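You operate a simulated robot arm through the tools that you are given. There is no shell and no other tool. Be economical: measure what you need, move in short steps, check, and stop when the job is done.

You are at the controls of a simulated robot arm. One attempt, no reset.

JOB
Clean the polish splash inside the mirror leaf off with remover.
Fine: open the leaf wide; use the cotton pad and put it back; fold the leaf shut after.

Only the result counts: the job must be done as asked and must still hold three seconds after the hand-in. Knocking over, shifting, dropping, spilling or breaking anything else fails it. Flat cloth is picked up by pressing the open fingertips on it (5 to 10 N) and closing them slowly along it; thin cloth reads only 2 to 8 mm in the jaws.

ROBOT AND FRAMES
A 7-joint arm with a two-finger parallel gripper, fixed in place. Base frame: the origin is at the foot of the arm, x ahead of it, y to its left, z up. Lengths are in mm, angles in degrees, forces in N, time in s.
With the tool pointing down near the work surface it reaches from about 100 to 880 mm from the base axis. Its first joint turns from -115.0 to 115.0 degrees. Payload 3.91 kg.
Tool frame: the origin (TCP) lies between the finger pads and is the grasp point; the fingertips stand 30 mm ahead of it; z points along the fingers, y is the line along which they close. Largest opening 110 mm; finger width 20, thickness 10; the body of the gripper, 48 by 112 mm, starts 55 mm behind the TCP.
Orientation is told as [roll, pitch, yaw] about the base's x, y, z axes, in that order, counted from this pose: with the fingers straight down and closing along the base's y, the tool's x points along the base's -x, its y along +y and its z along -z.

CONTROLS
- The arm moves only by the tool nudge_tool. Its argument "moves" is a list that holds one entry, the list of rows, each a list of 7 numbers: the shift along the base's x, y, z in units of 40 mm (1.0 is 40 mm), then the turn, a rotation vector about the base's x, y, z in units of 4 degrees (1.0 is 4 degrees), then the closure, from 0 (fully open) to 1 (shut). In form: [[[dx, dy, dz, ax, ay, az, gripper], ...]]. A call has 1 to 20 rows; each row shifts and turns the commanded pose from where the row before left it. A call with a number of a shift or a turn outside -1 to 1 is refused whole. Rows are played at 5 a second. More than 50 mm and 8.6 degrees between two rows, or a gripper value outside its range, and nothing of the call is played. Where a pose cannot be reached the arm comes as near as it can. A force on the tool above 90 N (or 10 N above the force at the start of the call, whichever is more), or a blocked arm, ends the call early, and 0.2 s more pass. Each finger travels about 153 mm/s and halts on what it meets, pressing with about 41 N; the grip force reading is that of the motor and also rises with nothing between the fingers. The clock runs only during rows and for 0.2 s after the last one: add rows that do not move to give the fingers time. It gives the time, the measured TCP pose, the force on the tool (base axes), the opening and the grip force at its end, in the units of the frame above (readings bear some noise), and new pictures: "views" is both (left out), scene, wrist or none.
- Cameras (640 x 400 px; columns grow to the right, rows downward): "scene" is fixed at [398, 505.3, 1557.7]; the picture's right is [-0.68, -0.74, 0.00], its down [-0.53, 0.49, -0.69] and it looks along [0.51, -0.47, -0.72] (base axes); focal length 236 px, centre (320, 200). "wrist" rides on the gripper at [-36, 0, -57] in the tool frame; the picture's right is [0.00, -1.00, 0.00], its down [0.97, 0.00, -0.24] and it looks along [0.24, 0.00, 0.97] (tool axes); focal length 218 px, centre (320, 200). There is no depth. A picture from a camera that has moved, and an enlarged one, comes with that camera's place and axes in the base frame and with its lens. The place of the scene camera against the robot may be out by one fixed shift of up to 12 mm in any direction.
- lift_body(by): slides the trunk up (or, below 0, down) by that many mm; the arm rides with it, the base frame stays. It gives what a move gives, with no picture.
- zoom(camera, box): a new picture of the part [left, top, right, bottom] of that camera's present view, enlarged. No time passes.
- finish_job(): hands the job in; it is judged then, once.

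Work in short steps. Places have to be worked out from the pictures, the camera data and where the tool is seen: move nearer, look again, correct. Check each grasp and each placing, and mend what went wrong. You have 120 turns and 150 pictures in all, those below and enlarged ones among them. Open the gripper and draw the arm clear of the work before you hand the job in, unless the task says otherwise; then end with one line.

The tools are called after "Emit:" by a JSON object that holds its "op" and its "data". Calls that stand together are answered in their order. nudge_tool: Moves the arm, as the interface text tells. Its arguments: {"type":"object","properties":{"moves":{"type":"array","items":{"type":"array","items":{"type":"array","items":{"type":"number"}}}},"views":{"type":"string","enum":["both","scene","wrist","none"]}},"required":["moves"]} The other tools are called the same way: lift_body (by) slides the trunk up or down; zoom (camera, box) takes an enlarged picture of a part of a camera's view; finish_job () hands the job in.

At the start:

```text
time: 0.0
tool_pos: [535.6, 50.3, 1316.2]
tcp_rot: [0.0, 0.0, 0.1]
force: [-0.4, -0.6, 0.0]
grip_width: 110.1
gripper_force: 0.1
trunk travel left (down, up): [-875.0, 115.0]
```

scene: 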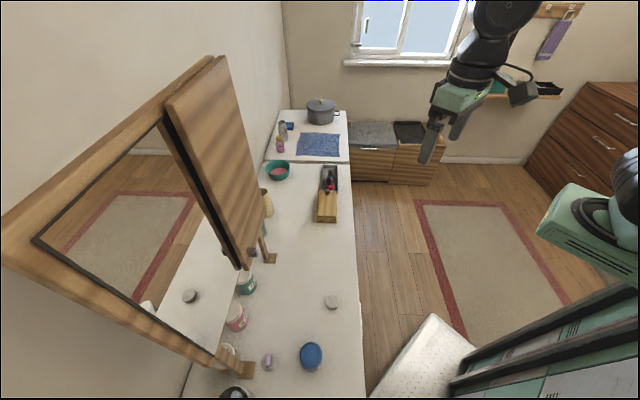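
wrist: 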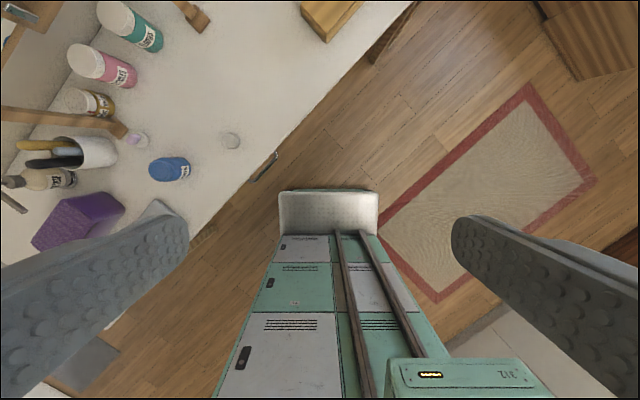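

I'll start with enlarged looks at the mirror and the table items.

Emit:
{"op": "zoom", "data": {"camera": "scene", "box": [180, 240, 380, 400]}}

Emit:
{"op": "zoom", "data": {"camera": "scene", "box": [140, 40, 360, 280]}}

Emit:
{"op": "zoom", "data": {"camera": "wrist", "box": [0, 0, 300, 260]}}

```text
2.50 times, centred on (280, 320) of scene
camera zoom: at [398.0, 505.3, 1557.7], right [-0.68, -0.74, 0.0], down [-0.53, 0.49, -0.69], along [0.51, -0.47, -0.72], focal length 590 px, centre (420, -100)
```

zoom: 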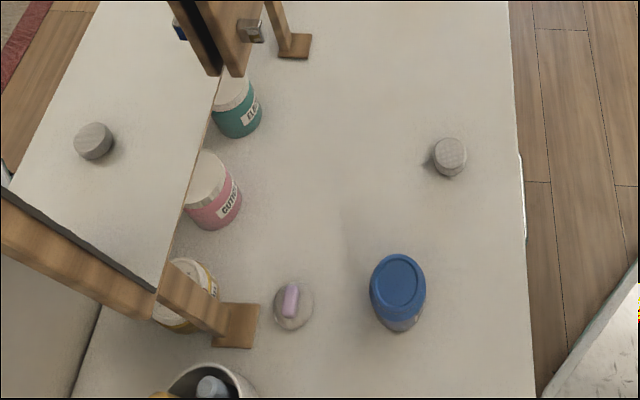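

```text
1.67 times, centred on (250, 160) of scene
camera zoom: at [398.0, 505.3, 1557.7], right [-0.68, -0.74, 0.0], down [-0.53, 0.49, -0.69], along [0.51, -0.47, -0.72], focal length 393 px, centre (437, 267)
```

zoom: 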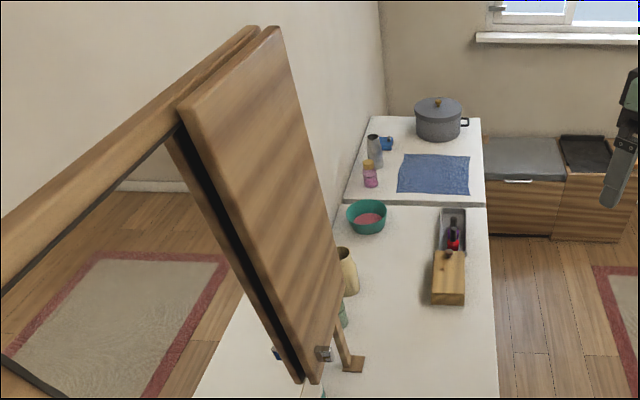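

```text
1.54 times, centred on (150, 130) of wrist
camera zoom: at [570.3, 50.0, 1373.9], right [0.0, -1.0, 0.0], down [-0.97, 0.0, 0.24], along [-0.24, 0.0, -0.97], focal length 336 px, centre (582, 308)
```

zoom: 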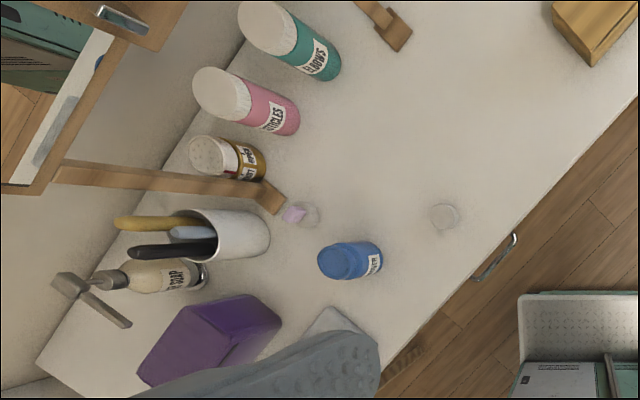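

The table runs diagonally, with its depth direction about (0.7, 0.7), and the mirror stands at its back. I'll turn the tool to yaw 45° and move above the near part of the table to identify the items.

Emit:
{"op": "nudge_tool", "data": {"moves": [[[-0.2, 0.6, -0.2, 0, 0, 0.94, 0], [-0.2, 0.6, -0.2, 0, 0, 0.94, 0], [-0.2, 0.6, -0.2, 0, 0, 0.94, 0], [-0.2, 0.6, -0.2, 0, 0, 0.94, 0], [-0.2, 0.6, -0.2, 0, 0, 0.94, 0], [-0.2, 0.6, -0.2, 0, 0, 0.94, 0], [-0.2, 0.6, -0.2, 0, 0, 0.94, 0], [-0.2, 0.6, -0.2, 0, 0, 0.94, 0], [-0.2, 0.6, -0.2, 0, 0, 0.94, 0], [-0.2, 0.6, -0.2, 0, 0, 0.94, 0], [-0.2, 0.6, -0.2, 0, 0, 0.94, 0], [-0.2, 0.6, -0.2, 0, 0, 0.94, 0], [0, 0, 0, 0, 0, 0, 0]]], "views": "wrist"}}

```text
time: 2.8
tool_pos: [438.5, 338.3, 1221.8]
tcp_rot: [0.0, 0.1, 45.2]
force: [0.3, -0.3, 0.0]
grip_width: 110.4
gripper_force: 0.0
trunk travel left (down, up): [-875.0, 115.0]
camera wrist: at [462.2, 363.4, 1277.8], right [0.71, -0.7, 0.0], down [-0.68, -0.69, 0.24], along [-0.17, -0.17, -0.97], focal length 218 px, centre (320, 200)
```

wrist: 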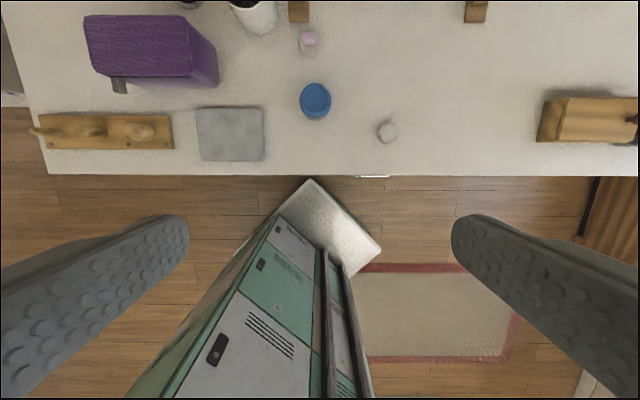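

Labels can't be read from straight above. I'll tilt the tool forward to look at the table and mirror.

Emit:
{"op": "nudge_tool", "data": {"moves": [[[0, 0, 0, 0.7, -0.7, 0, 0], [0, 0, 0, 0.7, -0.7, 0, 0], [0, 0, 0, 0.7, -0.7, 0, 0], [0, 0, 0, 0.7, -0.7, 0, 0], [0, 0, 0, 0.7, -0.7, 0, 0], [0, 0, 0, 0.7, -0.7, 0, 0], [0, 0, 0, 0.7, -0.7, 0, 0], [0, 0, 0, 0.7, -0.7, 0, 0], [0, 0, 0, 0.7, -0.7, 0, 0], [0, 0, 0, 0.7, -0.7, 0, 0], [0, 0, 0, 0.7, -0.7, 0, 0], [0, 0, 0, 0.7, -0.7, 0, 0], [0, 0, 0, 0.7, -0.7, 0, 0], [0, 0, 0, 0.7, -0.7, 0, 0], [0, 0, 0, 0.7, -0.7, 0, 0], [0, 0, 0, 0, 0, 0, 0]]], "views": "wrist"}}

```text
time: 6.2
tool_pos: [450.5, 337.0, 1240.1]
tcp_rot: [7.0, -52.0, 39.2]
force: [0.6, 0.3, 0.4]
grip_width: 109.8
gripper_force: 0.1
out of reach, approached as far as the arm can: row 11, 12, 14
trunk travel left (down, up): [-875.0, 115.0]
camera wrist: at [436.0, 317.2, 1303.3], right [0.7, -0.71, -0.07], down [-0.59, -0.52, -0.62], along [0.4, 0.48, -0.78], focal length 218 px, centre (320, 200)
```

wrist: 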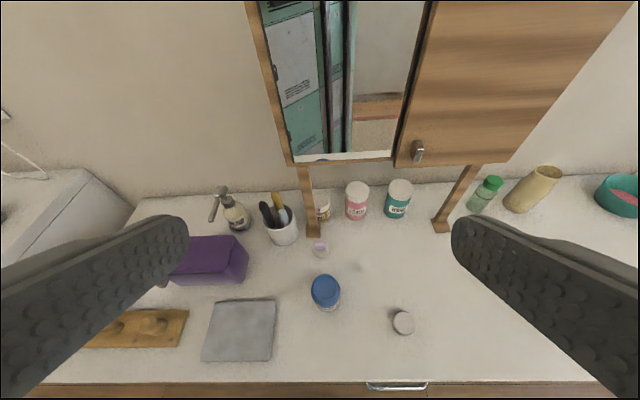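

This is a good view of everything, so I'll zoom into the parts to read the labels.

Emit:
{"op": "zoom", "data": {"camera": "wrist", "box": [190, 170, 430, 350]}}

Emit:
{"op": "zoom", "data": {"camera": "wrist", "box": [380, 100, 640, 260]}}

Emit:
{"op": "zoom", "data": {"camera": "wrist", "box": [240, 0, 560, 200]}}

```text
2.22 times, centred on (310, 260) of wrist
camera zoom: at [436.0, 317.2, 1303.3], right [0.7, -0.71, -0.07], down [-0.59, -0.52, -0.62], along [0.4, 0.48, -0.78], focal length 485 px, centre (342, 67)
```

zoom: 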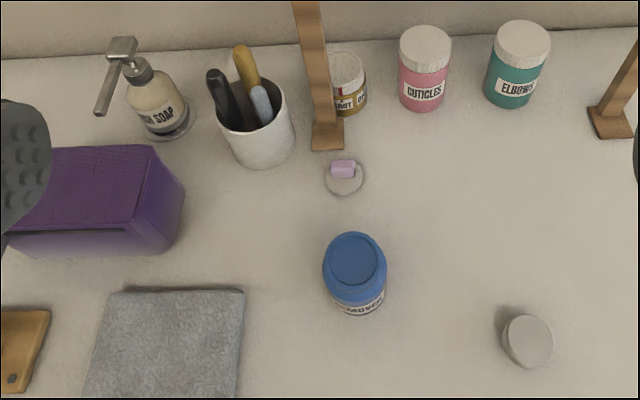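

```text
2.46 times, centred on (510, 180) of wrist
camera zoom: at [436.0, 317.2, 1303.3], right [0.7, -0.71, -0.07], down [-0.59, -0.52, -0.62], along [0.4, 0.48, -0.78], focal length 537 px, centre (-148, 249)
```

zoom: 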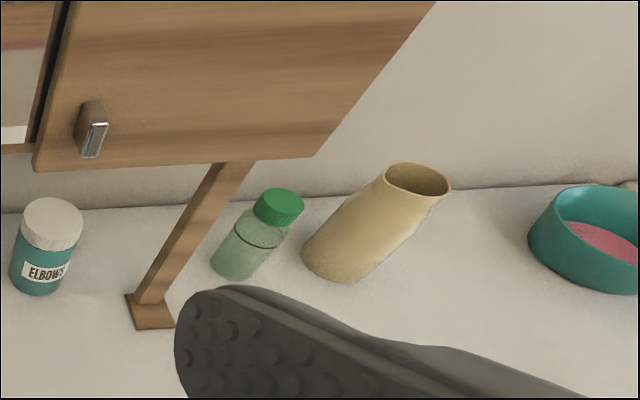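

```text
2.00 times, centred on (400, 100) of wrist
camera zoom: at [436.0, 317.2, 1303.3], right [0.7, -0.71, -0.07], down [-0.59, -0.52, -0.62], along [0.4, 0.48, -0.78], focal length 436 px, centre (160, 400)
```

zoom: 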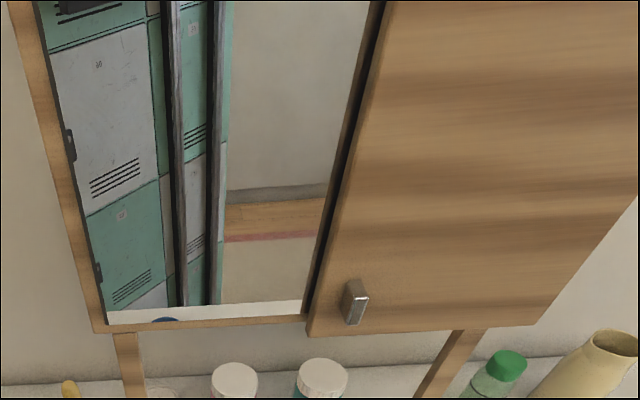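

The lilac-knobbed disc may be the cotton pad and the blue jar the remover. I'll lower the trunk to see both closer.

Emit:
{"op": "lift_body", "data": {"by": -200}}

Emit:
{"op": "zoom", "data": {"camera": "wrist", "box": [0, 0, 640, 400]}}

```text
time: 8.4
tool_pos: [445.1, 339.9, 1036.4]
tcp_rot: [6.4, -51.8, 40.3]
force: [1.0, -0.2, -0.1]
grip_width: 109.9
gripper_force: 0.0
trunk travel left (down, up): [-675.0, 315.0]
```

```text
1.00 times, centred on (320, 200) of wrist
camera zoom: at [431.9, 320.4, 1100.5], right [0.71, -0.7, -0.07], down [-0.58, -0.53, -0.62], along [0.4, 0.48, -0.79], focal length 218 px, centre (320, 200)
```

zoom: 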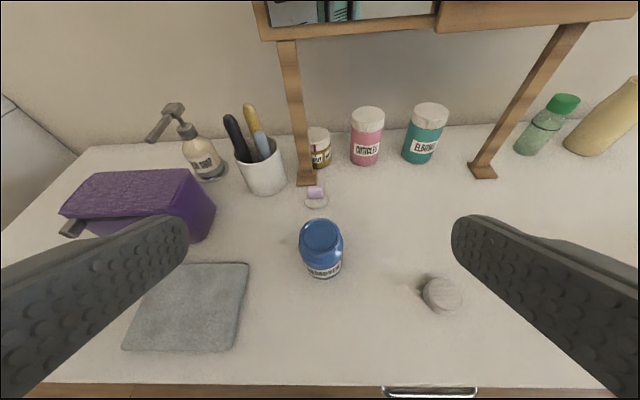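

Emit:
{"op": "zoom", "data": {"camera": "wrist", "box": [270, 170, 370, 290]}}

Emit:
{"op": "zoom", "data": {"camera": "wrist", "box": [390, 250, 490, 330]}}

```text
3.33 times, centred on (320, 230) of wrist
camera zoom: at [431.9, 320.4, 1100.5], right [0.71, -0.7, -0.07], down [-0.58, -0.53, -0.62], along [0.4, 0.48, -0.79], focal length 728 px, centre (320, 100)
```

zoom: 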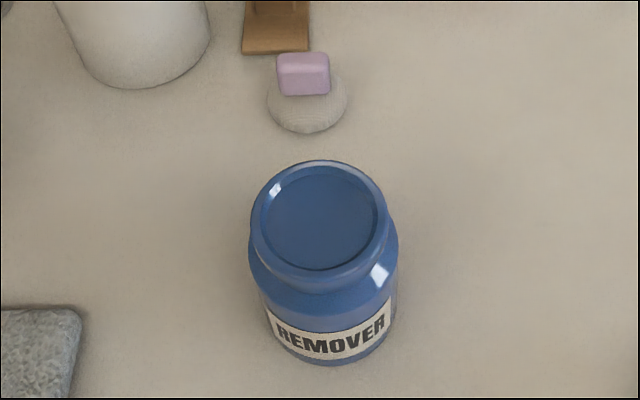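

```text
5.00 times, centred on (440, 290) of wrist
camera zoom: at [431.9, 320.4, 1100.5], right [0.71, -0.7, -0.07], down [-0.58, -0.53, -0.62], along [0.4, 0.48, -0.79], focal length 1091 px, centre (-280, -250)
```

zoom: 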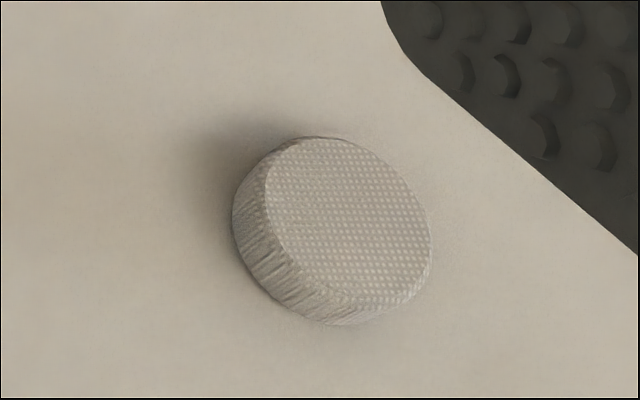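

The blue jar is labelled REMOVER, and either it is open or it has a recessed top. I'll move the camera closer to see the jar top and both discs.

Emit:
{"op": "nudge_tool", "data": {"moves": [[[0.17, 0.5, -1, 0, 0, 0, 0], [0.17, 0.5, -1, 0, 0, 0, 0], [0, 0, 0, 0, 0, 0, 0]]], "views": "wrist"}}

Emit:
{"op": "zoom", "data": {"camera": "wrist", "box": [240, 130, 400, 300]}}

```text
time: 8.9
tool_pos: [450.8, 391.1, 1047.3]
tcp_rot: [19.1, -56.5, 30.8]
force: [0.2, -0.9, -3.0]
grip_width: 110.2
gripper_force: 0.1
trunk travel left (down, up): [-675.0, 315.0]
stopped in row 2: the arm was blocked; the commanded pose is now the measured one
camera wrist: at [437.3, 362.5, 1107.5], right [0.72, -0.67, -0.18], down [-0.58, -0.44, -0.68], along [0.38, 0.6, -0.71], focal length 218 px, centre (320, 200)
```

wrist: 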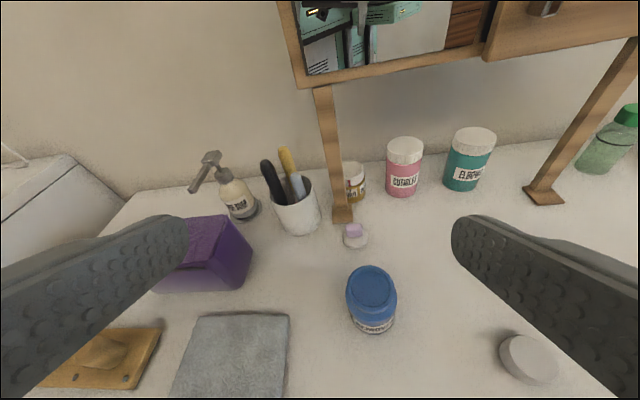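

```text
2.35 times, centred on (320, 215) of wrist
camera zoom: at [437.3, 362.5, 1107.5], right [0.72, -0.67, -0.18], down [-0.58, -0.44, -0.68], along [0.38, 0.6, -0.71], focal length 514 px, centre (320, 165)
```

zoom: 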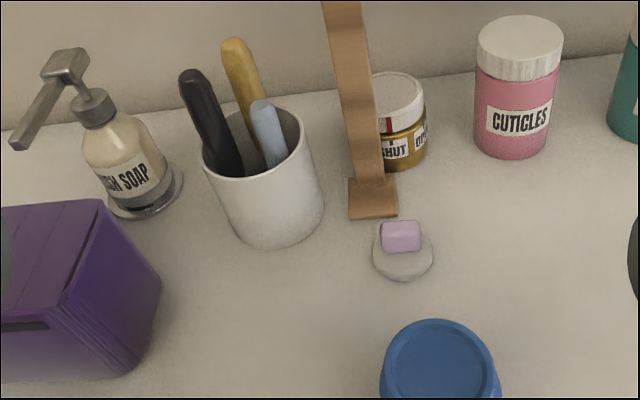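

The tilted pose is blocked close to the base, probably by a joint limit. I'll turn the tool back to vertical and look at the items from above instead.

Emit:
{"op": "nudge_tool", "data": {"moves": [[[0, 0, 0.1, -0.8, 0.553, 0.055, 0], [0, 0, 0.1, -0.8, 0.553, 0.055, 0], [0, 0, 0.1, -0.8, 0.553, 0.055, 0], [0, 0, 0.1, -0.8, 0.553, 0.055, 0], [0, 0, 0.1, -0.8, 0.553, 0.055, 0], [0, 0, 0, -0.8, 0.553, 0.055, 0], [0, 0, 0, -0.8, 0.553, 0.055, 0], [0, 0, 0, -0.8, 0.553, 0.055, 0], [0, 0, 0, -0.8, 0.553, 0.055, 0], [0, 0, 0, -0.8, 0.553, 0.055, 0], [0, 0, 0, -0.8, 0.553, 0.055, 0], [0, 0, 0, -0.8, 0.553, 0.055, 0], [0, 0, 0, -0.8, 0.553, 0.055, 0], [0, 0, 0, -0.8, 0.553, 0.055, 0], [0, 0, 0, -0.8, 0.553, 0.055, 0], [0, 0, 0, 0, 0, 0, 0]]], "views": "wrist"}}

```text
time: 12.3
tool_pos: [449.0, 390.0, 1063.4]
tcp_rot: [-0.4, 0.2, 45.1]
force: [-0.1, -0.7, 0.2]
grip_width: 110.2
gripper_force: 0.2
trunk travel left (down, up): [-675.0, 315.0]
camera wrist: at [472.9, 416.9, 1120.6], right [0.71, -0.7, 0.01], down [-0.68, -0.69, 0.24], along [-0.17, -0.18, -0.97], focal length 218 px, centre (320, 200)
```

wrist: 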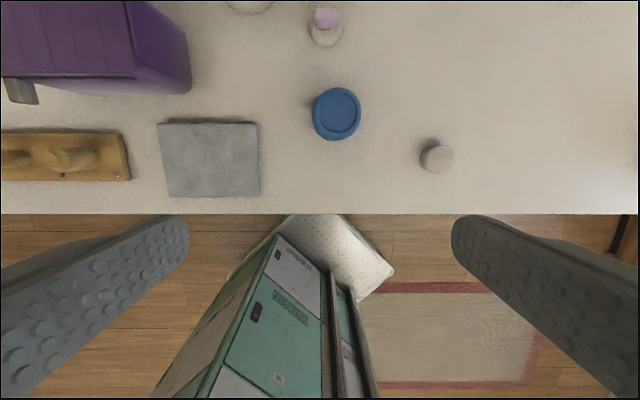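

Now the tool is vertical again. I'll move in above the jar for a close look at the jar top and the lilac item.

Emit:
{"op": "nudge_tool", "data": {"moves": [[[0.33, 0.22, -0.8, 0, 0, 0, 0], [0.33, 0.22, -0.8, 0, 0, 0, 0], [0.33, 0.22, -0.8, 0, 0, 0, 0], [0, 0, 0, 0, 0, 0, 0]]], "views": "wrist"}}

Emit:
{"op": "zoom", "data": {"camera": "wrist", "box": [240, 0, 420, 220]}}

Emit:
{"op": "zoom", "data": {"camera": "wrist", "box": [430, 100, 550, 250]}}

```text
time: 13.3
tool_pos: [487.3, 417.1, 965.6]
tcp_rot: [-0.3, 0.1, 45.2]
force: [-0.2, -0.7, -0.2]
grip_width: 110.0
gripper_force: 0.0
trunk travel left (down, up): [-675.0, 315.0]
camera wrist: at [511.1, 442.8, 1022.7], right [0.71, -0.7, 0.01], down [-0.68, -0.69, 0.24], along [-0.17, -0.18, -0.97], focal length 218 px, centre (320, 200)
```

wrist: 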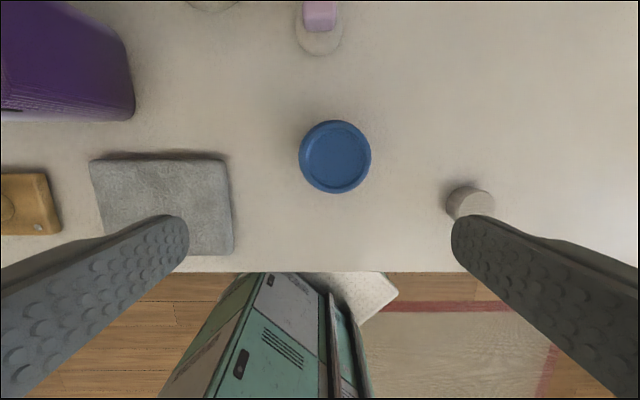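

```text
1.82 times, centred on (330, 110) of wrist
camera zoom: at [511.1, 442.8, 1022.7], right [0.71, -0.7, 0.01], down [-0.68, -0.69, 0.24], along [-0.17, -0.18, -0.97], focal length 397 px, centre (302, 364)
```

zoom: 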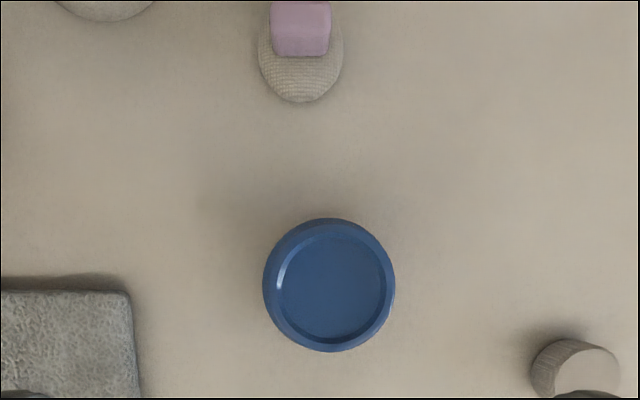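

```text
2.67 times, centred on (490, 175) of wrist
camera zoom: at [511.1, 442.8, 1022.7], right [0.71, -0.7, 0.01], down [-0.68, -0.69, 0.24], along [-0.17, -0.18, -0.97], focal length 582 px, centre (-133, 267)
```

zoom: 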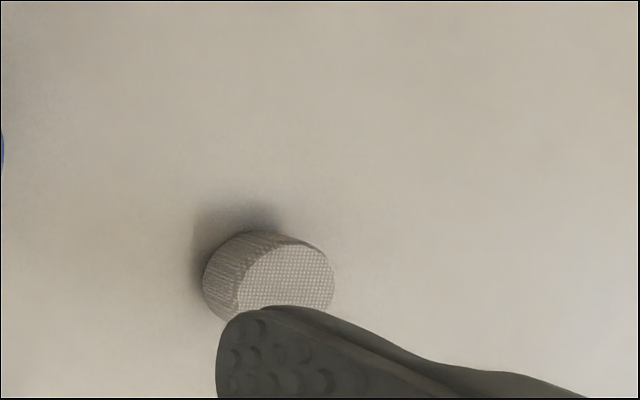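

I can't yet tell which item is the cotton pad, so I'll compare the two discs from the scene camera at high zoom.

Emit:
{"op": "zoom", "data": {"camera": "scene", "box": [240, 340, 300, 380]}}

Emit:
{"op": "zoom", "data": {"camera": "scene", "box": [300, 280, 360, 320]}}

```text
10.00 times, centred on (270, 360) of scene
camera zoom: at [398.0, 505.3, 1557.7], right [-0.68, -0.74, 0.0], down [-0.53, 0.49, -0.69], along [0.51, -0.47, -0.72], focal length 2360 px, centre (820, -1400)
```

zoom: 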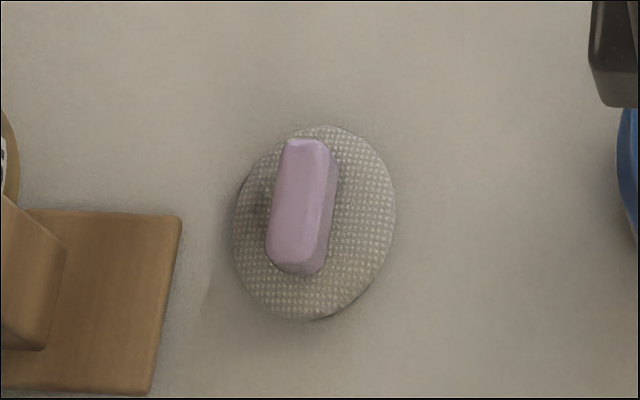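

```text
10.00 times, centred on (330, 300) of scene
camera zoom: at [398.0, 505.3, 1557.7], right [-0.68, -0.74, 0.0], down [-0.53, 0.49, -0.69], along [0.51, -0.47, -0.72], focal length 2360 px, centre (220, -800)
```

zoom: 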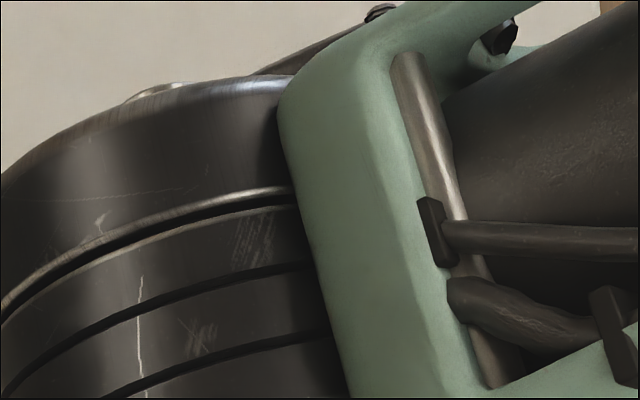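

The lilac item is a thin fabric disc with a grip block. I'll look more closely at the plain puck and compare it with the white jar lids.

Emit:
{"op": "nudge_tool", "data": {"moves": [[[0.7, -0.7, 0, 0, 0, 0, 0], [0.7, -0.7, 0, 0, 0, 0, 0], [0.7, -0.7, 0, 0, 0, 0, 0], [0.5, -0.5, 0, 0, 0, 0, 0], [0, 0, -0.5, 0, 0, 0, 0], [0, 0, -0.5, 0, 0, 0, 0], [0, 0, 0, 0, 0, 0, 0]]], "views": "wrist"}}

Emit:
{"op": "zoom", "data": {"camera": "wrist", "box": [290, 150, 450, 250]}}

Emit:
{"op": "zoom", "data": {"camera": "wrist", "box": [80, 0, 340, 150]}}

```text
time: 14.9
tool_pos: [594.3, 314.2, 924.9]
tcp_rot: [-0.2, 0.1, 45.2]
force: [0.4, 0.2, 0.1]
grip_width: 109.9
gripper_force: 0.0
trunk travel left (down, up): [-675.0, 315.0]
camera wrist: at [617.1, 339.4, 982.6], right [0.71, -0.71, 0.01], down [-0.69, -0.69, 0.24], along [-0.17, -0.18, -0.97], focal length 218 px, centre (320, 200)
```

wrist: 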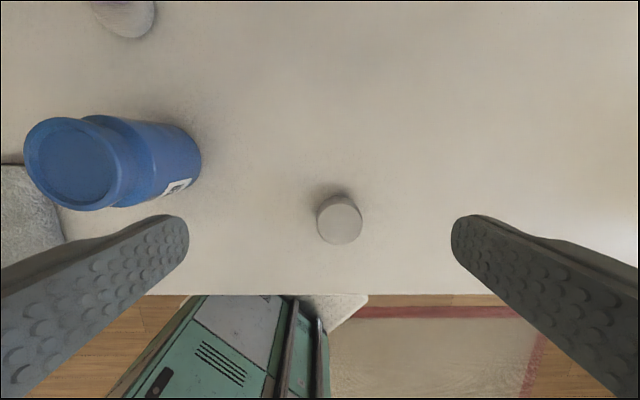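

```text
4.00 times, centred on (370, 200) of wrist
camera zoom: at [617.1, 339.4, 982.6], right [0.71, -0.71, 0.01], down [-0.69, -0.69, 0.24], along [-0.17, -0.18, -0.97], focal length 873 px, centre (120, 200)
```

zoom: 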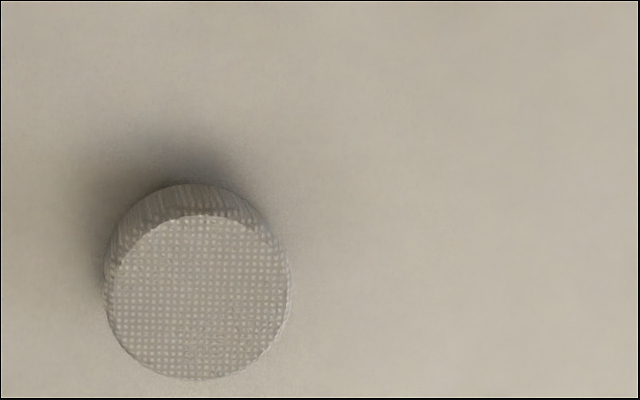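

```text
2.46 times, centred on (210, 75) of wrist
camera zoom: at [617.1, 339.4, 982.6], right [0.71, -0.71, 0.01], down [-0.69, -0.69, 0.24], along [-0.17, -0.18, -0.97], focal length 537 px, centre (591, 508)
```

zoom: 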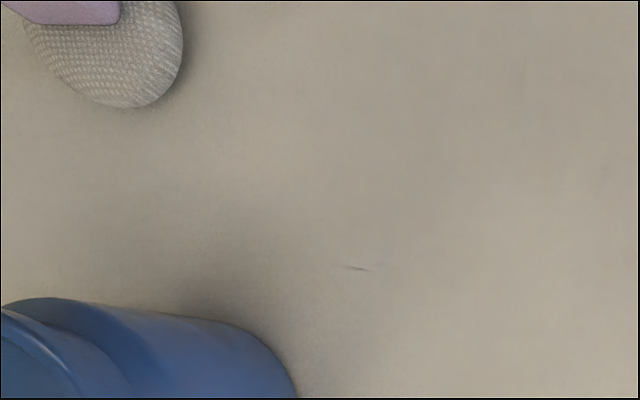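

Both are fabric. I'll check the jar mouth closely for an inner diameter and a liquid level, and then look at the gold jar's label.

Emit:
{"op": "zoom", "data": {"camera": "wrist", "box": [10, 95, 210, 220]}}

```text
3.20 times, centred on (110, 158) of wrist
camera zoom: at [617.1, 339.4, 982.6], right [0.71, -0.71, 0.01], down [-0.69, -0.69, 0.24], along [-0.17, -0.18, -0.97], focal length 698 px, centre (992, 336)
```

zoom: 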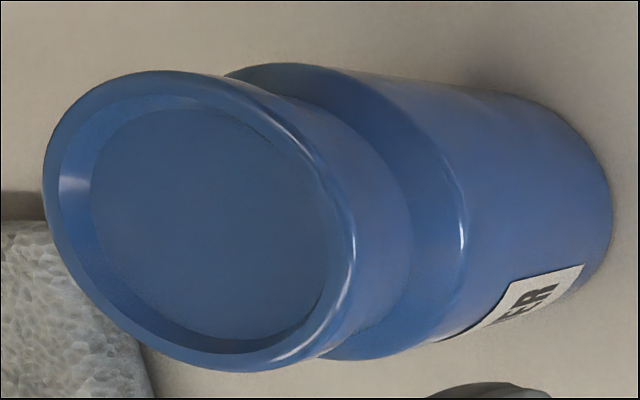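

The jar is open with the liquid a few mm below the rim, and it is wide enough for the thin disc, so I take the thin disc with the grip to be the cotton pad.
By triangulation the leaf spans s≈203–407 and z≈1015–1430. Its front is at n≈833 and its handle is at about s 225, n 815, z 1058, where s runs along the table and n is depth. I'll turn the tool horizontal in front of the handle.

Emit:
{"op": "nudge_tool", "data": {"moves": [[[0.093, 0.045, 0.169, 0.7, -0.7, 0, 0], [0.093, 0.045, 0.169, 0.7, -0.7, 0, 0], [0.093, 0.045, 0.169, 0.7, -0.7, 0, 0], [0.093, 0.045, 0.169, 0.7, -0.7, 0, 0], [0.093, 0.045, 0.169, 0.7, -0.7, 0, 0], [0.093, 0.045, 0.169, 0.7, -0.7, 0, 0], [0.093, 0.045, 0.169, 0.7, -0.7, 0, 0], [0.093, 0.045, 0.169, 0.7, -0.7, 0, 0], [0.093, 0.045, 0.169, 0.7, -0.7, 0, 0], [0.093, 0.045, 0.169, 0.7, -0.7, 0, 0], [0.093, 0.045, 0.169, 0.7, -0.7, 0, 0], [0.093, 0.045, 0.169, 0.7, -0.7, 0, 0], [0, 0, 0, 0, 0, 0, 0]]], "views": "wrist"}}

```text
time: 17.7
tool_pos: [637.9, 335.3, 1009.7]
tcp_rot: [-0.5, -47.4, 45.3]
force: [0.4, 0.1, 0.5]
grip_width: 109.8
gripper_force: 0.1
trunk travel left (down, up): [-675.0, 315.0]
camera wrist: at [623.7, 323.2, 1074.5], right [0.71, -0.71, 0.01], down [-0.59, -0.59, -0.55], along [0.39, 0.39, -0.83], focal length 218 px, centre (320, 200)
```

wrist: 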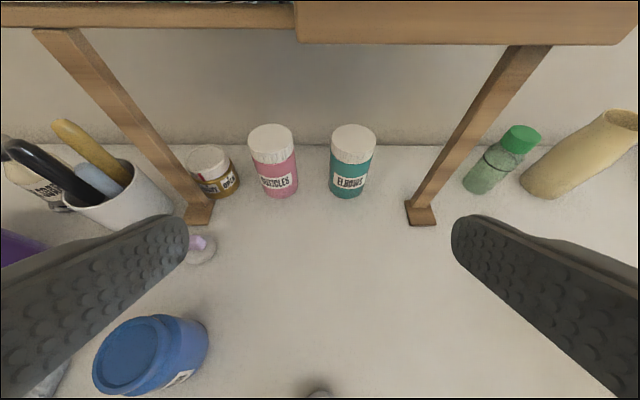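

That tracks well, so I'll continue to horizontal.

Emit:
{"op": "nudge_tool", "data": {"moves": [[[0.05, 0.05, 0.12, 0.7, -0.7, 0, 0], [0.05, 0.05, 0.12, 0.7, -0.7, 0, 0], [0.05, 0.05, 0.12, 0.7, -0.7, 0, 0], [0.05, 0.05, 0.12, 0.7, -0.7, 0, 0], [0.05, 0.05, 0.12, 0.7, -0.7, 0, 0], [0.05, 0.05, 0.12, 0.7, -0.7, 0, 0], [0.05, 0.05, 0.12, 0.7, -0.7, 0, 0], [0.05, 0.05, 0.12, 0.7, -0.7, 0, 0], [0.05, 0.05, 0.12, 0.7, -0.7, 0, 0], [0.05, 0.05, 0.12, 0.7, -0.7, 0, 0], [0, 0, 0.1, 0.5, -0.5, 0, 0], [0, 0, 0, 0, 0, 0, 0]]], "views": "wrist"}}

Emit:
{"op": "zoom", "data": {"camera": "wrist", "box": [220, 100, 420, 300]}}

```text
time: 20.3
tool_pos: [656.9, 354.2, 1062.0]
tcp_rot: [-43.2, -89.9, 88.0]
force: [0.3, 0.5, 0.7]
grip_width: 109.9
gripper_force: 0.0
trunk travel left (down, up): [-675.0, 315.0]
camera wrist: at [615.7, 314.8, 1097.6], right [0.7, -0.71, 0.0], down [-0.17, -0.17, -0.97], along [0.69, 0.68, -0.24], focal length 218 px, centre (320, 200)
```

wrist: 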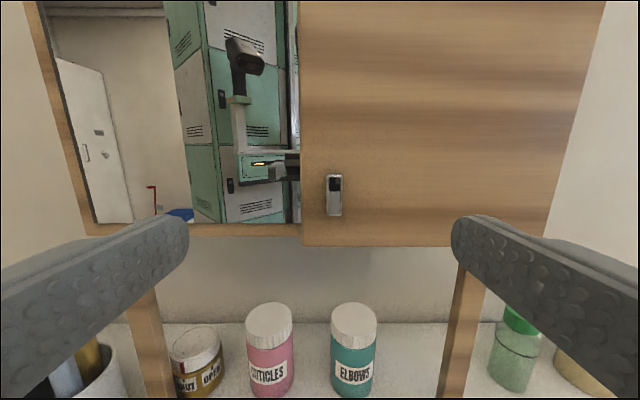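

```text
2.00 times, centred on (320, 200) of wrist
camera zoom: at [615.7, 314.8, 1097.6], right [0.7, -0.71, 0.0], down [-0.17, -0.17, -0.97], along [0.69, 0.68, -0.24], focal length 436 px, centre (320, 200)
```

zoom: 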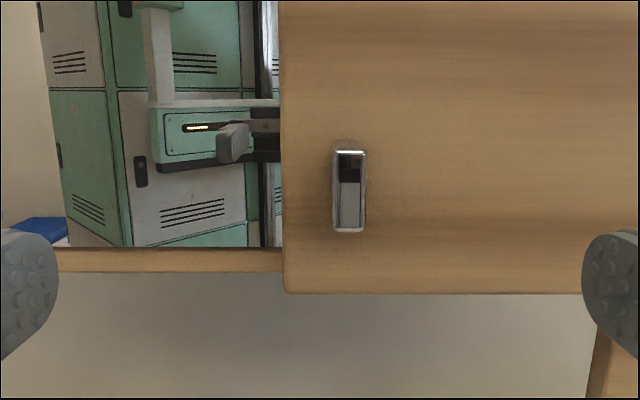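

The tool is horizontal. The handle is a vertical bar about 12×30 mm at s≈223, z≈1063, n≈812. I'll advance 80 mm to straddle it.

Emit:
{"op": "nudge_tool", "data": {"moves": [[[0.393, 0.314, 0, 0, 0, 0, 0], [0.393, 0.314, 0, 0, 0, 0, 0.2], [0.393, 0.314, 0, 0, 0, 0, 0.4], [0.3, 0.25, 0, 0, 0, 0, 0.5], [0, 0, 0, 0, 0, 0, 0.5]]], "views": "wrist"}}

```text
time: 21.5
tool_pos: [717.3, 402.6, 1060.9]
tcp_rot: [-41.1, -89.7, 85.8]
force: [-0.1, -0.4, 0.2]
grip_width: 55.0
gripper_force: 0.1
trunk travel left (down, up): [-675.0, 315.0]
camera wrist: at [674.2, 361.8, 1096.5], right [0.7, -0.71, 0.0], down [-0.17, -0.17, -0.97], along [0.69, 0.68, -0.24], focal length 218 px, centre (320, 200)
```

wrist: 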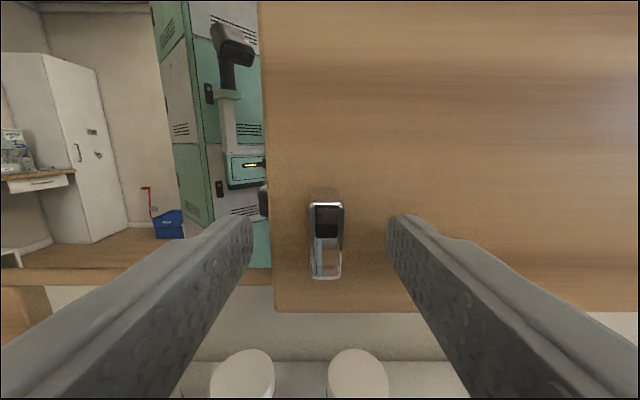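

The fingers straddle the handle. I'll advance 4 mm and close.

Emit:
{"op": "nudge_tool", "data": {"moves": [[[0.07, 0.07, 0, 0, 0, 0, 0.5], [0, 0, 0, 0, 0, 0, 0.7], [0, 0, 0, 0, 0, 0, 0.9], [0, 0, 0, 0, 0, 0, 1], [0, 0, 0, 0, 0, 0, 1]]], "views": "wrist"}}

```text
time: 22.7
tool_pos: [720.2, 403.5, 1060.4]
tcp_rot: [-40.4, -89.7, 85.0]
force: [-5.5, -16.1, -1.1]
grip_width: 11.6
gripper_force: 45.2
trunk travel left (down, up): [-675.0, 315.0]
camera wrist: at [678.1, 363.0, 1096.7], right [0.7, -0.71, 0.0], down [-0.17, -0.17, -0.97], along [0.69, 0.68, -0.24], focal length 218 px, centre (320, 200)
```

wrist: 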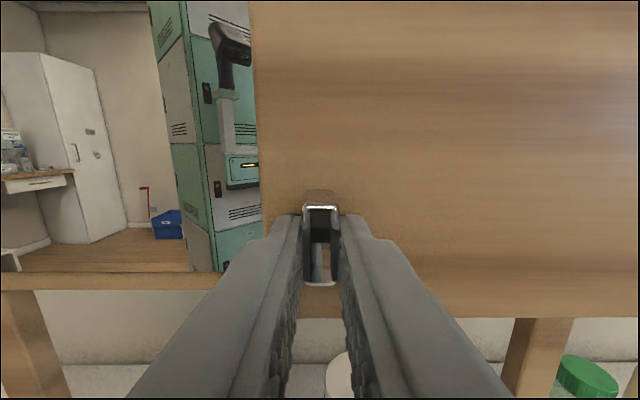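

The handle is gripped at 11.6 mm. I'll pull it along the hinge arc for the first 10° and check the forces.

Emit:
{"op": "nudge_tool", "data": {"moves": [[[-0.081, -0.144, 0, 0, 0, 0.5, 1], [-0.076, -0.147, 0, 0, 0, 0.5, 1], [-0.071, -0.149, 0, 0, 0, 0.5, 1], [-0.065, -0.151, 0, 0, 0, 0.5, 1], [-0.06, -0.154, 0, 0, 0, 0.5, 1], [0, 0, 0, 0, 0, 0, 1]]], "views": "both"}}

```text
time: 24.1
tool_pos: [706.2, 374.4, 1060.0]
tcp_rot: [-35.0, -89.8, 89.6]
force: [15.1, -5.5, -0.8]
grip_width: 11.7
gripper_force: 45.2
trunk travel left (down, up): [-675.0, 315.0]
camera wrist: at [672.1, 328.1, 1096.7], right [0.82, -0.58, 0.0], down [-0.14, -0.2, -0.97], along [0.56, 0.79, -0.24], focal length 218 px, centre (320, 200)
```

scene: 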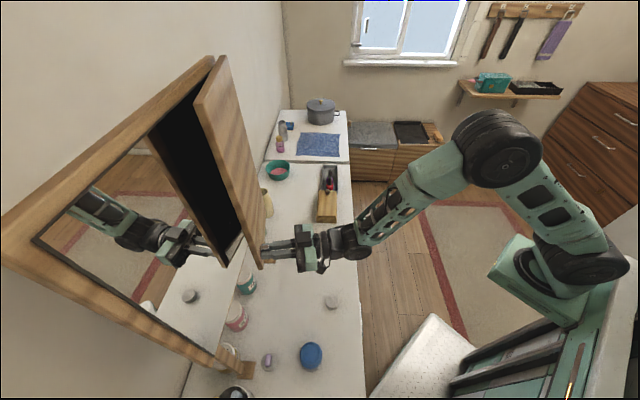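
wrist: 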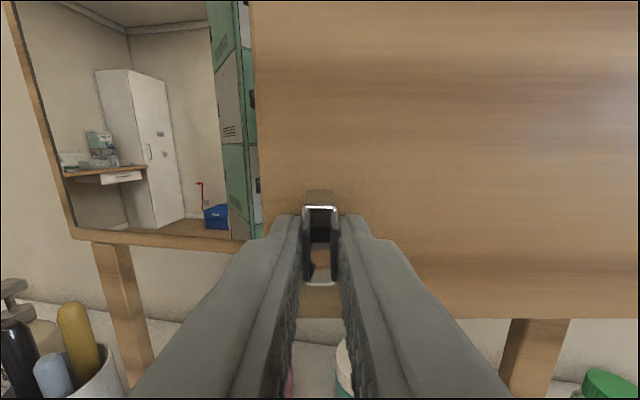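

The leaf follows. I'll continue the arc to about 30°, with a small correction toward the hinge.

Emit:
{"op": "nudge_tool", "data": {"moves": [[[-0.054, -0.358, 0, 0, 0, 1, 1], [-0.066, -0.328, 0, 0, 0, 1, 1], [-0.043, -0.332, 0, 0, 0, 1, 1], [-0.02, -0.334, 0, 0, 0, 1, 1], [0.003, -0.335, 0, 0, 0, 1, 1], [0, 0, 0, 0, 0, 0, 1]]], "views": "none"}}

```text
time: 25.5
tool_pos: [694.8, 310.2, 1059.9]
tcp_rot: [-22.0, -89.7, 97.2]
force: [-16.8, 4.6, -8.9]
grip_width: 11.9
gripper_force: 45.2
trunk travel left (down, up): [-675.0, 315.0]
```

The measured pose fits a hinge at about s=407, n=844. I'll continue to about 58°.

Emit:
{"op": "nudge_tool", "data": {"moves": [[[-0.08, -0.274, 0, 0, 0, 1, 1], [0.035, -0.329, 0, 0, 0, 1, 1], [0.06, -0.325, 0, 0, 0, 1, 1], [0.083, -0.32, 0, 0, 0, 1, 1], [0.103, -0.315, 0, 0, 0, 1, 1], [0.125, -0.306, 0, 0, 0, 1, 1], [0.145, -0.297, 0, 0, 0, 1, 1], [0, 0, 0, 0, 0, 0, 1]]], "views": "both"}}

```text
time: 27.3
tool_pos: [716.0, 220.8, 1060.2]
tcp_rot: [-21.5, -89.7, 124.4]
force: [-14.9, -1.4, -13.2]
grip_width: 11.6
gripper_force: 45.3
trunk travel left (down, up): [-675.0, 315.0]
camera wrist: at [727.1, 165.6, 1096.6], right [0.98, 0.22, 0.0], down [0.06, -0.24, -0.97], along [-0.21, 0.95, -0.24], focal length 218 px, centre (320, 200)
```

scene: 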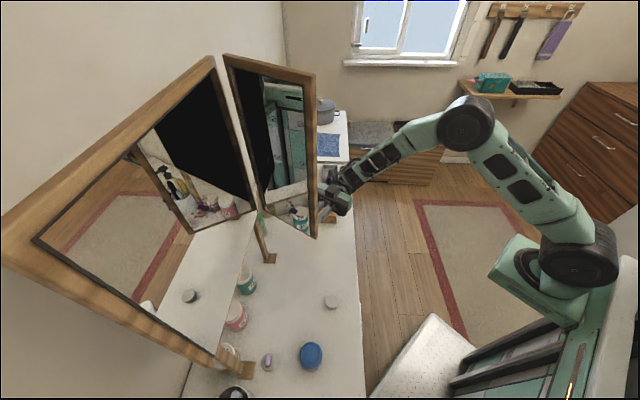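
wrist: 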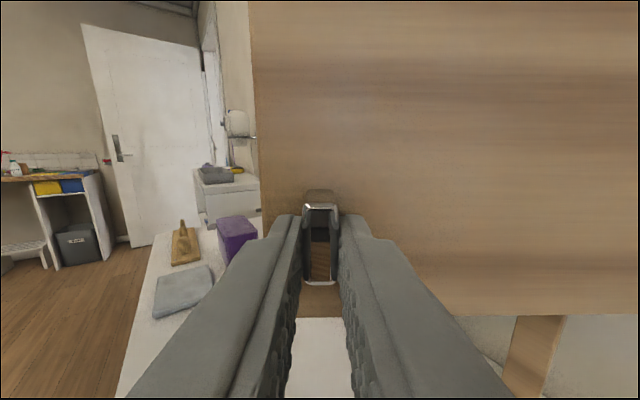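

The leaf is at about 58° and tracking well. I'll continue to about 90°.

Emit:
{"op": "nudge_tool", "data": {"moves": [[[0.118, -0.299, 0, 0, 0, 1, 1], [0.189, -0.274, 0, 0, 0, 1, 1], [0.203, -0.26, 0, 0, 0, 1, 1], [0.223, -0.244, 0, 0, 0, 1, 1], [0.24, -0.23, 0, 0, 0, 1, 1], [0.253, -0.21, 0, 0, 0, 1, 1], [0.269, -0.194, 0, 0, 0, 1, 1], [0.283, -0.173, 0, 0, 0, 1, 1], [0, 0, 0, 0, 0, 0, 1]]], "views": "scene"}}

```text
time: 29.3
tool_pos: [775.8, 155.9, 1060.3]
tcp_rot: [-24.4, -89.8, 160.5]
force: [8.1, -2.6, -3.6]
grip_width: 13.5
gripper_force: 45.5
out of reach, approached as far as the arm can: row 8
trunk travel left (down, up): [-675.0, 315.0]
```

scene: 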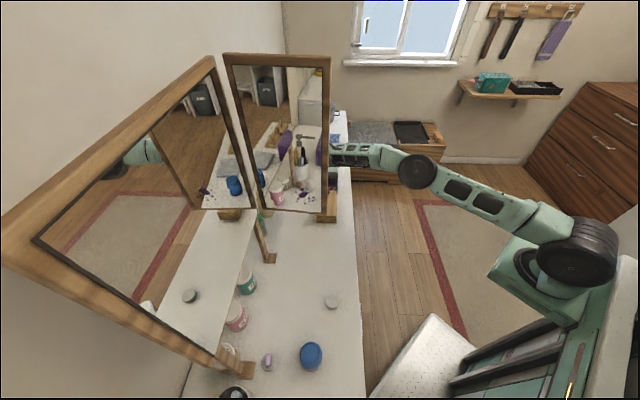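

The leaf is near 86°, the arm is at its reach limit, and a purple splash shows low on the inner glass. I'll zoom in there.

Emit:
{"op": "zoom", "data": {"camera": "scene", "box": [200, 40, 350, 230]}}

```text
2.11 times, centred on (275, 135) of scene
camera zoom: at [398.0, 505.3, 1557.7], right [-0.68, -0.74, 0.0], down [-0.53, 0.49, -0.69], along [0.51, -0.47, -0.72], focal length 497 px, centre (415, 337)
```

zoom: 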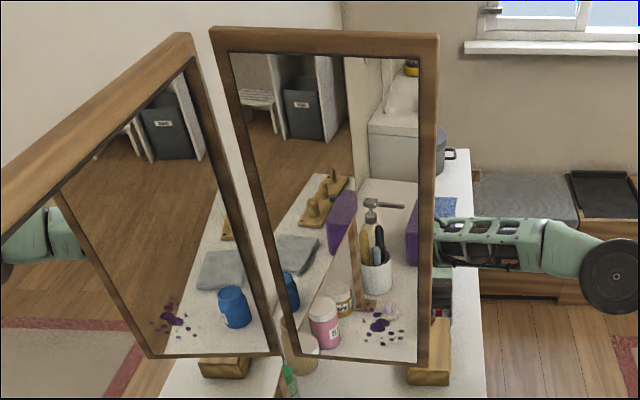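

The splash is low on the glass, toward the free edge. I'll open the fingers, slide down off the handle and back away from the table.

Emit:
{"op": "nudge_tool", "data": {"moves": [[[0, 0, 0, 0, 0, 0, 0.6], [0, 0, 0, 0, 0, 0, 0.3], [0, 0, 0, 0, 0, 0, 0.1], [0, 0, -0.6, 0, 0, 0, 0], [0, 0, -0.7, 0, 0, 0, 0], [-0.3, -0.3, 0, 0, 0, 0, 0], [-0.5, -0.5, 0, 0, 0, 0, 0], [-0.5, -0.5, 0, 0, 0, 0, 0], [-0.7, -0.7, 0, 0, 0, 0, 0], [0, 0, 0, 0, 0, 0, 0]]], "views": "both"}}

```text
time: 31.5
tool_pos: [694.8, 78.5, 1034.3]
tcp_rot: [-43.9, -89.7, 178.5]
force: [0.7, -0.1, -0.1]
grip_width: 110.0
gripper_force: 0.0
out of reach, approached as far as the arm can: row 4
trunk travel left (down, up): [-675.0, 315.0]
camera wrist: at [733.0, 37.4, 1070.1], right [0.71, 0.7, 0.0], down [0.17, -0.17, -0.97], along [-0.68, 0.69, -0.24], focal length 218 px, centre (320, 200)
```

scene: 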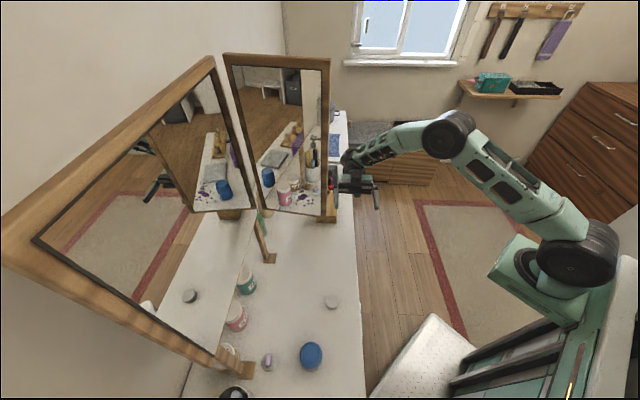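
wrist: 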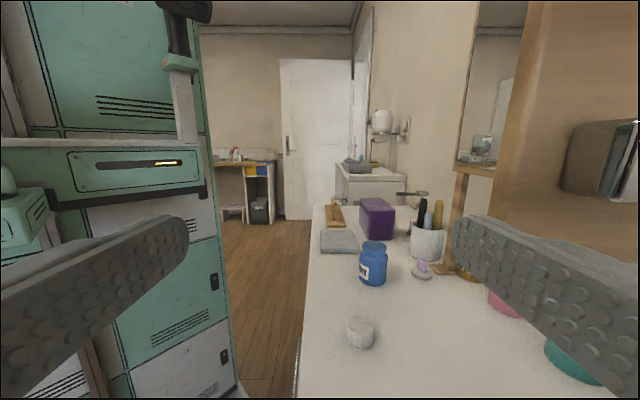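

The leaf stays open by itself. I'll back away a little and turn the tool round to point along +x, so I can push the leaf's inner frame edge further open.

Emit:
{"op": "nudge_tool", "data": {"moves": [[[-0.1, -0.05, 0.05, 0, 0, -1, 0.5], [-0.1, -0.05, 0.05, 0, 0, -1, 1], [-0.1, -0.05, 0.05, 0, 0, -1, 1], [-0.1, -0.05, 0.05, 0, 0, -1, 1], [-0.1, -0.05, 0.05, 0, 0, -1, 1], [-0.1, -0.05, 0.05, 0, 0, -1, 1], [-0.1, -0.05, 0.05, 0, 0, -1, 1], [-0.1, -0.05, 0.05, 0, 0, -1, 1], [-0.1, -0.05, 0.05, 0, 0, -1, 1], [-0.1, -0.05, 0.05, 0, 0, -1, 1], [-0.1, -0.05, 0.05, 0, 0, -1, 1], [-0.1, -0.05, 0.05, 0, 0, -1, 1], [-0.1, 0, 0.05, 0, 0, -1, 1], [-0.1, 0, 0.05, 0, 0, -1, 1], [0, 0, 0, 0, 0, -1, 1], [0, 0, 0, 0, 0, -1, 1], [0, 0, 0, 0, 0, -1, 1], [0, 0, 0, 0, 0, -1, 1], [0, 0, 0, 0, 0, -1, 1], [0, 0, 0, 0, 0, -1, 1]]], "views": "none"}}

Emit:
{"op": "nudge_tool", "data": {"moves": [[[0, 0, 0, 0, 0, -1, 1], [0, 0, 0, 0, 0, -1, 1], [0, 0, 0, 0, 0, -1, 1], [0, 0, 0, 0, 0, -1, 1], [0, 0, 0, 0, 0, -1, 1], [0, 0, 0, 0, 0, -1, 1], [0, 0, 0, 0, 0, -1, 1], [0, 0, 0, 0, 0, -1, 1], [0, 0, 0, 0, 0, 0, 1]]], "views": "both"}}

```text
time: 35.7
tool_pos: [638.9, 53.2, 1061.3]
tcp_rot: [-41.2, -89.7, 95.9]
force: [0.1, -0.2, -0.9]
grip_width: 0.0
gripper_force: 37.8
trunk travel left (down, up): [-675.0, 315.0]
```

```text
time: 37.7
tool_pos: [669.0, 59.6, 1056.4]
tcp_rot: [-45.8, -89.8, 68.5]
force: [-0.3, 0.5, 0.3]
grip_width: 0.0
gripper_force: 37.2
out of reach, approached as far as the arm can: row 3, 4, 5, 6, 7
trunk travel left (down, up): [-675.0, 315.0]
camera wrist: at [615.5, 37.9, 1093.1], right [0.39, -0.92, 0.0], down [-0.22, -0.1, -0.97], along [0.9, 0.37, -0.24], focal length 218 px, centre (320, 200)
```

scene: 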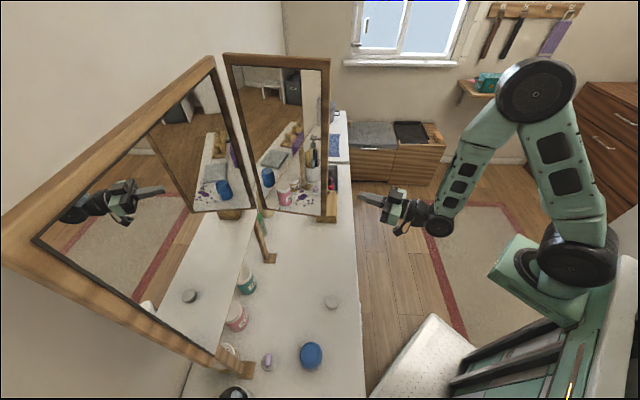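
wrist: 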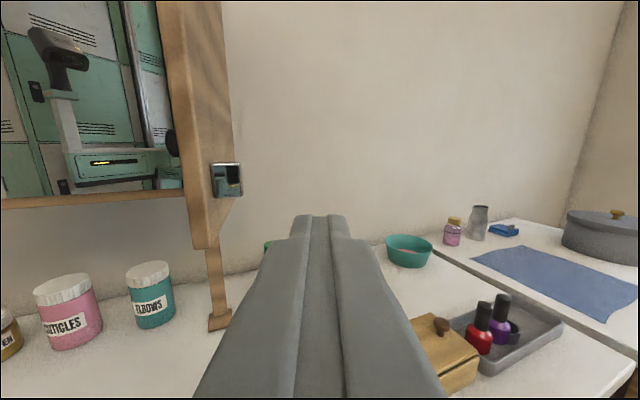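

I'm in front of the free edge. I'll go round to the inner side of the leaf, with the tip to the left of the free edge.

Emit:
{"op": "nudge_tool", "data": {"moves": [[[-0.57, 0.77, 0, 0, 0, 0, 1], [-0.57, 0.77, 0, 0, 0, 0, 1], [-0.57, 0.77, 0, 0, 0, 0, 1], [0.56, 0.43, 0, 0, 0, 0, 1], [0.56, 0.43, 0, 0, 0, 0, 1], [0.56, 0.43, 0, 0, 0, 0, 1], [0.56, 0.43, 0, 0, 0, 0, 1], [0, 0, 0, 0, 0, 0, 1]]], "views": "both"}}

```text
time: 39.5
tool_pos: [698.1, 225.4, 1055.8]
tcp_rot: [-43.0, -89.7, 65.7]
force: [-0.1, 1.2, -0.1]
grip_width: 0.1
gripper_force: 37.8
out of reach, approached as far as the arm can: row 1
trunk travel left (down, up): [-675.0, 315.0]
camera wrist: at [643.3, 203.1, 1092.3], right [0.39, -0.92, 0.0], down [-0.22, -0.1, -0.97], along [0.9, 0.37, -0.24], focal length 218 px, centre (320, 200)
```

scene: 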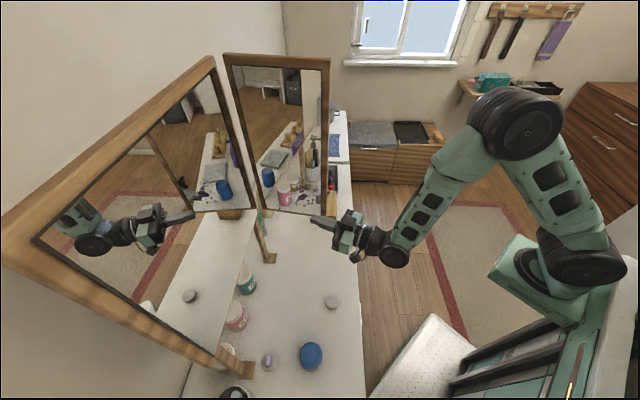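
wrist: 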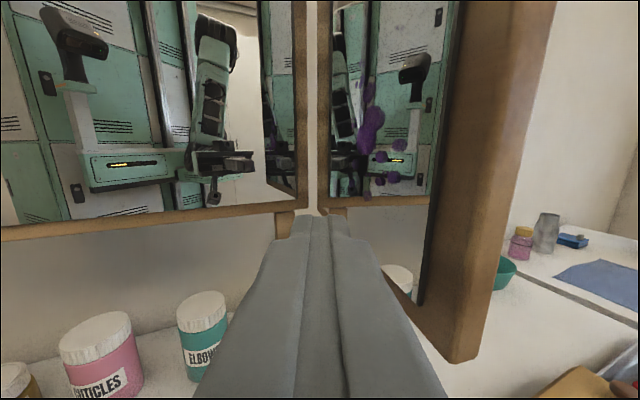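

The splash is clearly visible on the leaf glass. I'll shift the tip to the free-edge frame and push it along the arc toward 100°.

Emit:
{"op": "nudge_tool", "data": {"moves": [[[-0.32, -0.42, 0, 0, 0, 0, 1], [0.23, -0.23, 0, 0, 0, 0, 1], [0.247, -0.354, 0, 0, 0, 0, 1], [0.265, -0.336, 0, 0, 0, 0, 1], [0.3, -0.3, 0, 0, 0, 0, 1], [0.318, -0.283, 0, 0, 0, 0, 1], [0, 0, 0, 0, 0, 0, 1]]], "views": "both"}}

```text
time: 41.1
tool_pos: [737.1, 148.5, 1054.7]
tcp_rot: [-40.3, -89.6, 62.9]
force: [0.3, -0.1, -0.1]
grip_width: 0.0
gripper_force: 37.7
trunk travel left (down, up): [-675.0, 315.0]
camera wrist: at [683.5, 126.6, 1091.1], right [0.39, -0.92, 0.0], down [-0.22, -0.1, -0.97], along [0.9, 0.37, -0.24], focal length 218 px, centre (320, 200)
```

scene: 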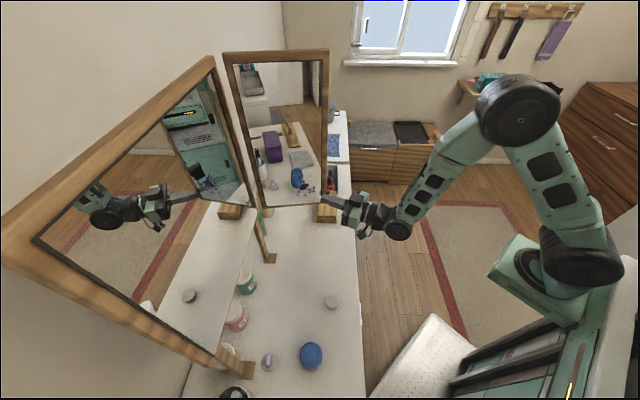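
wrist: 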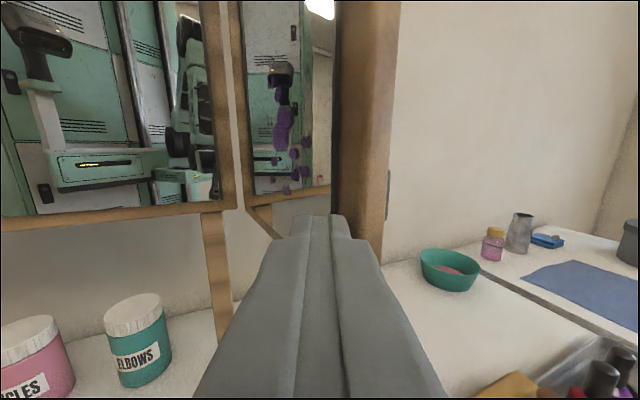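

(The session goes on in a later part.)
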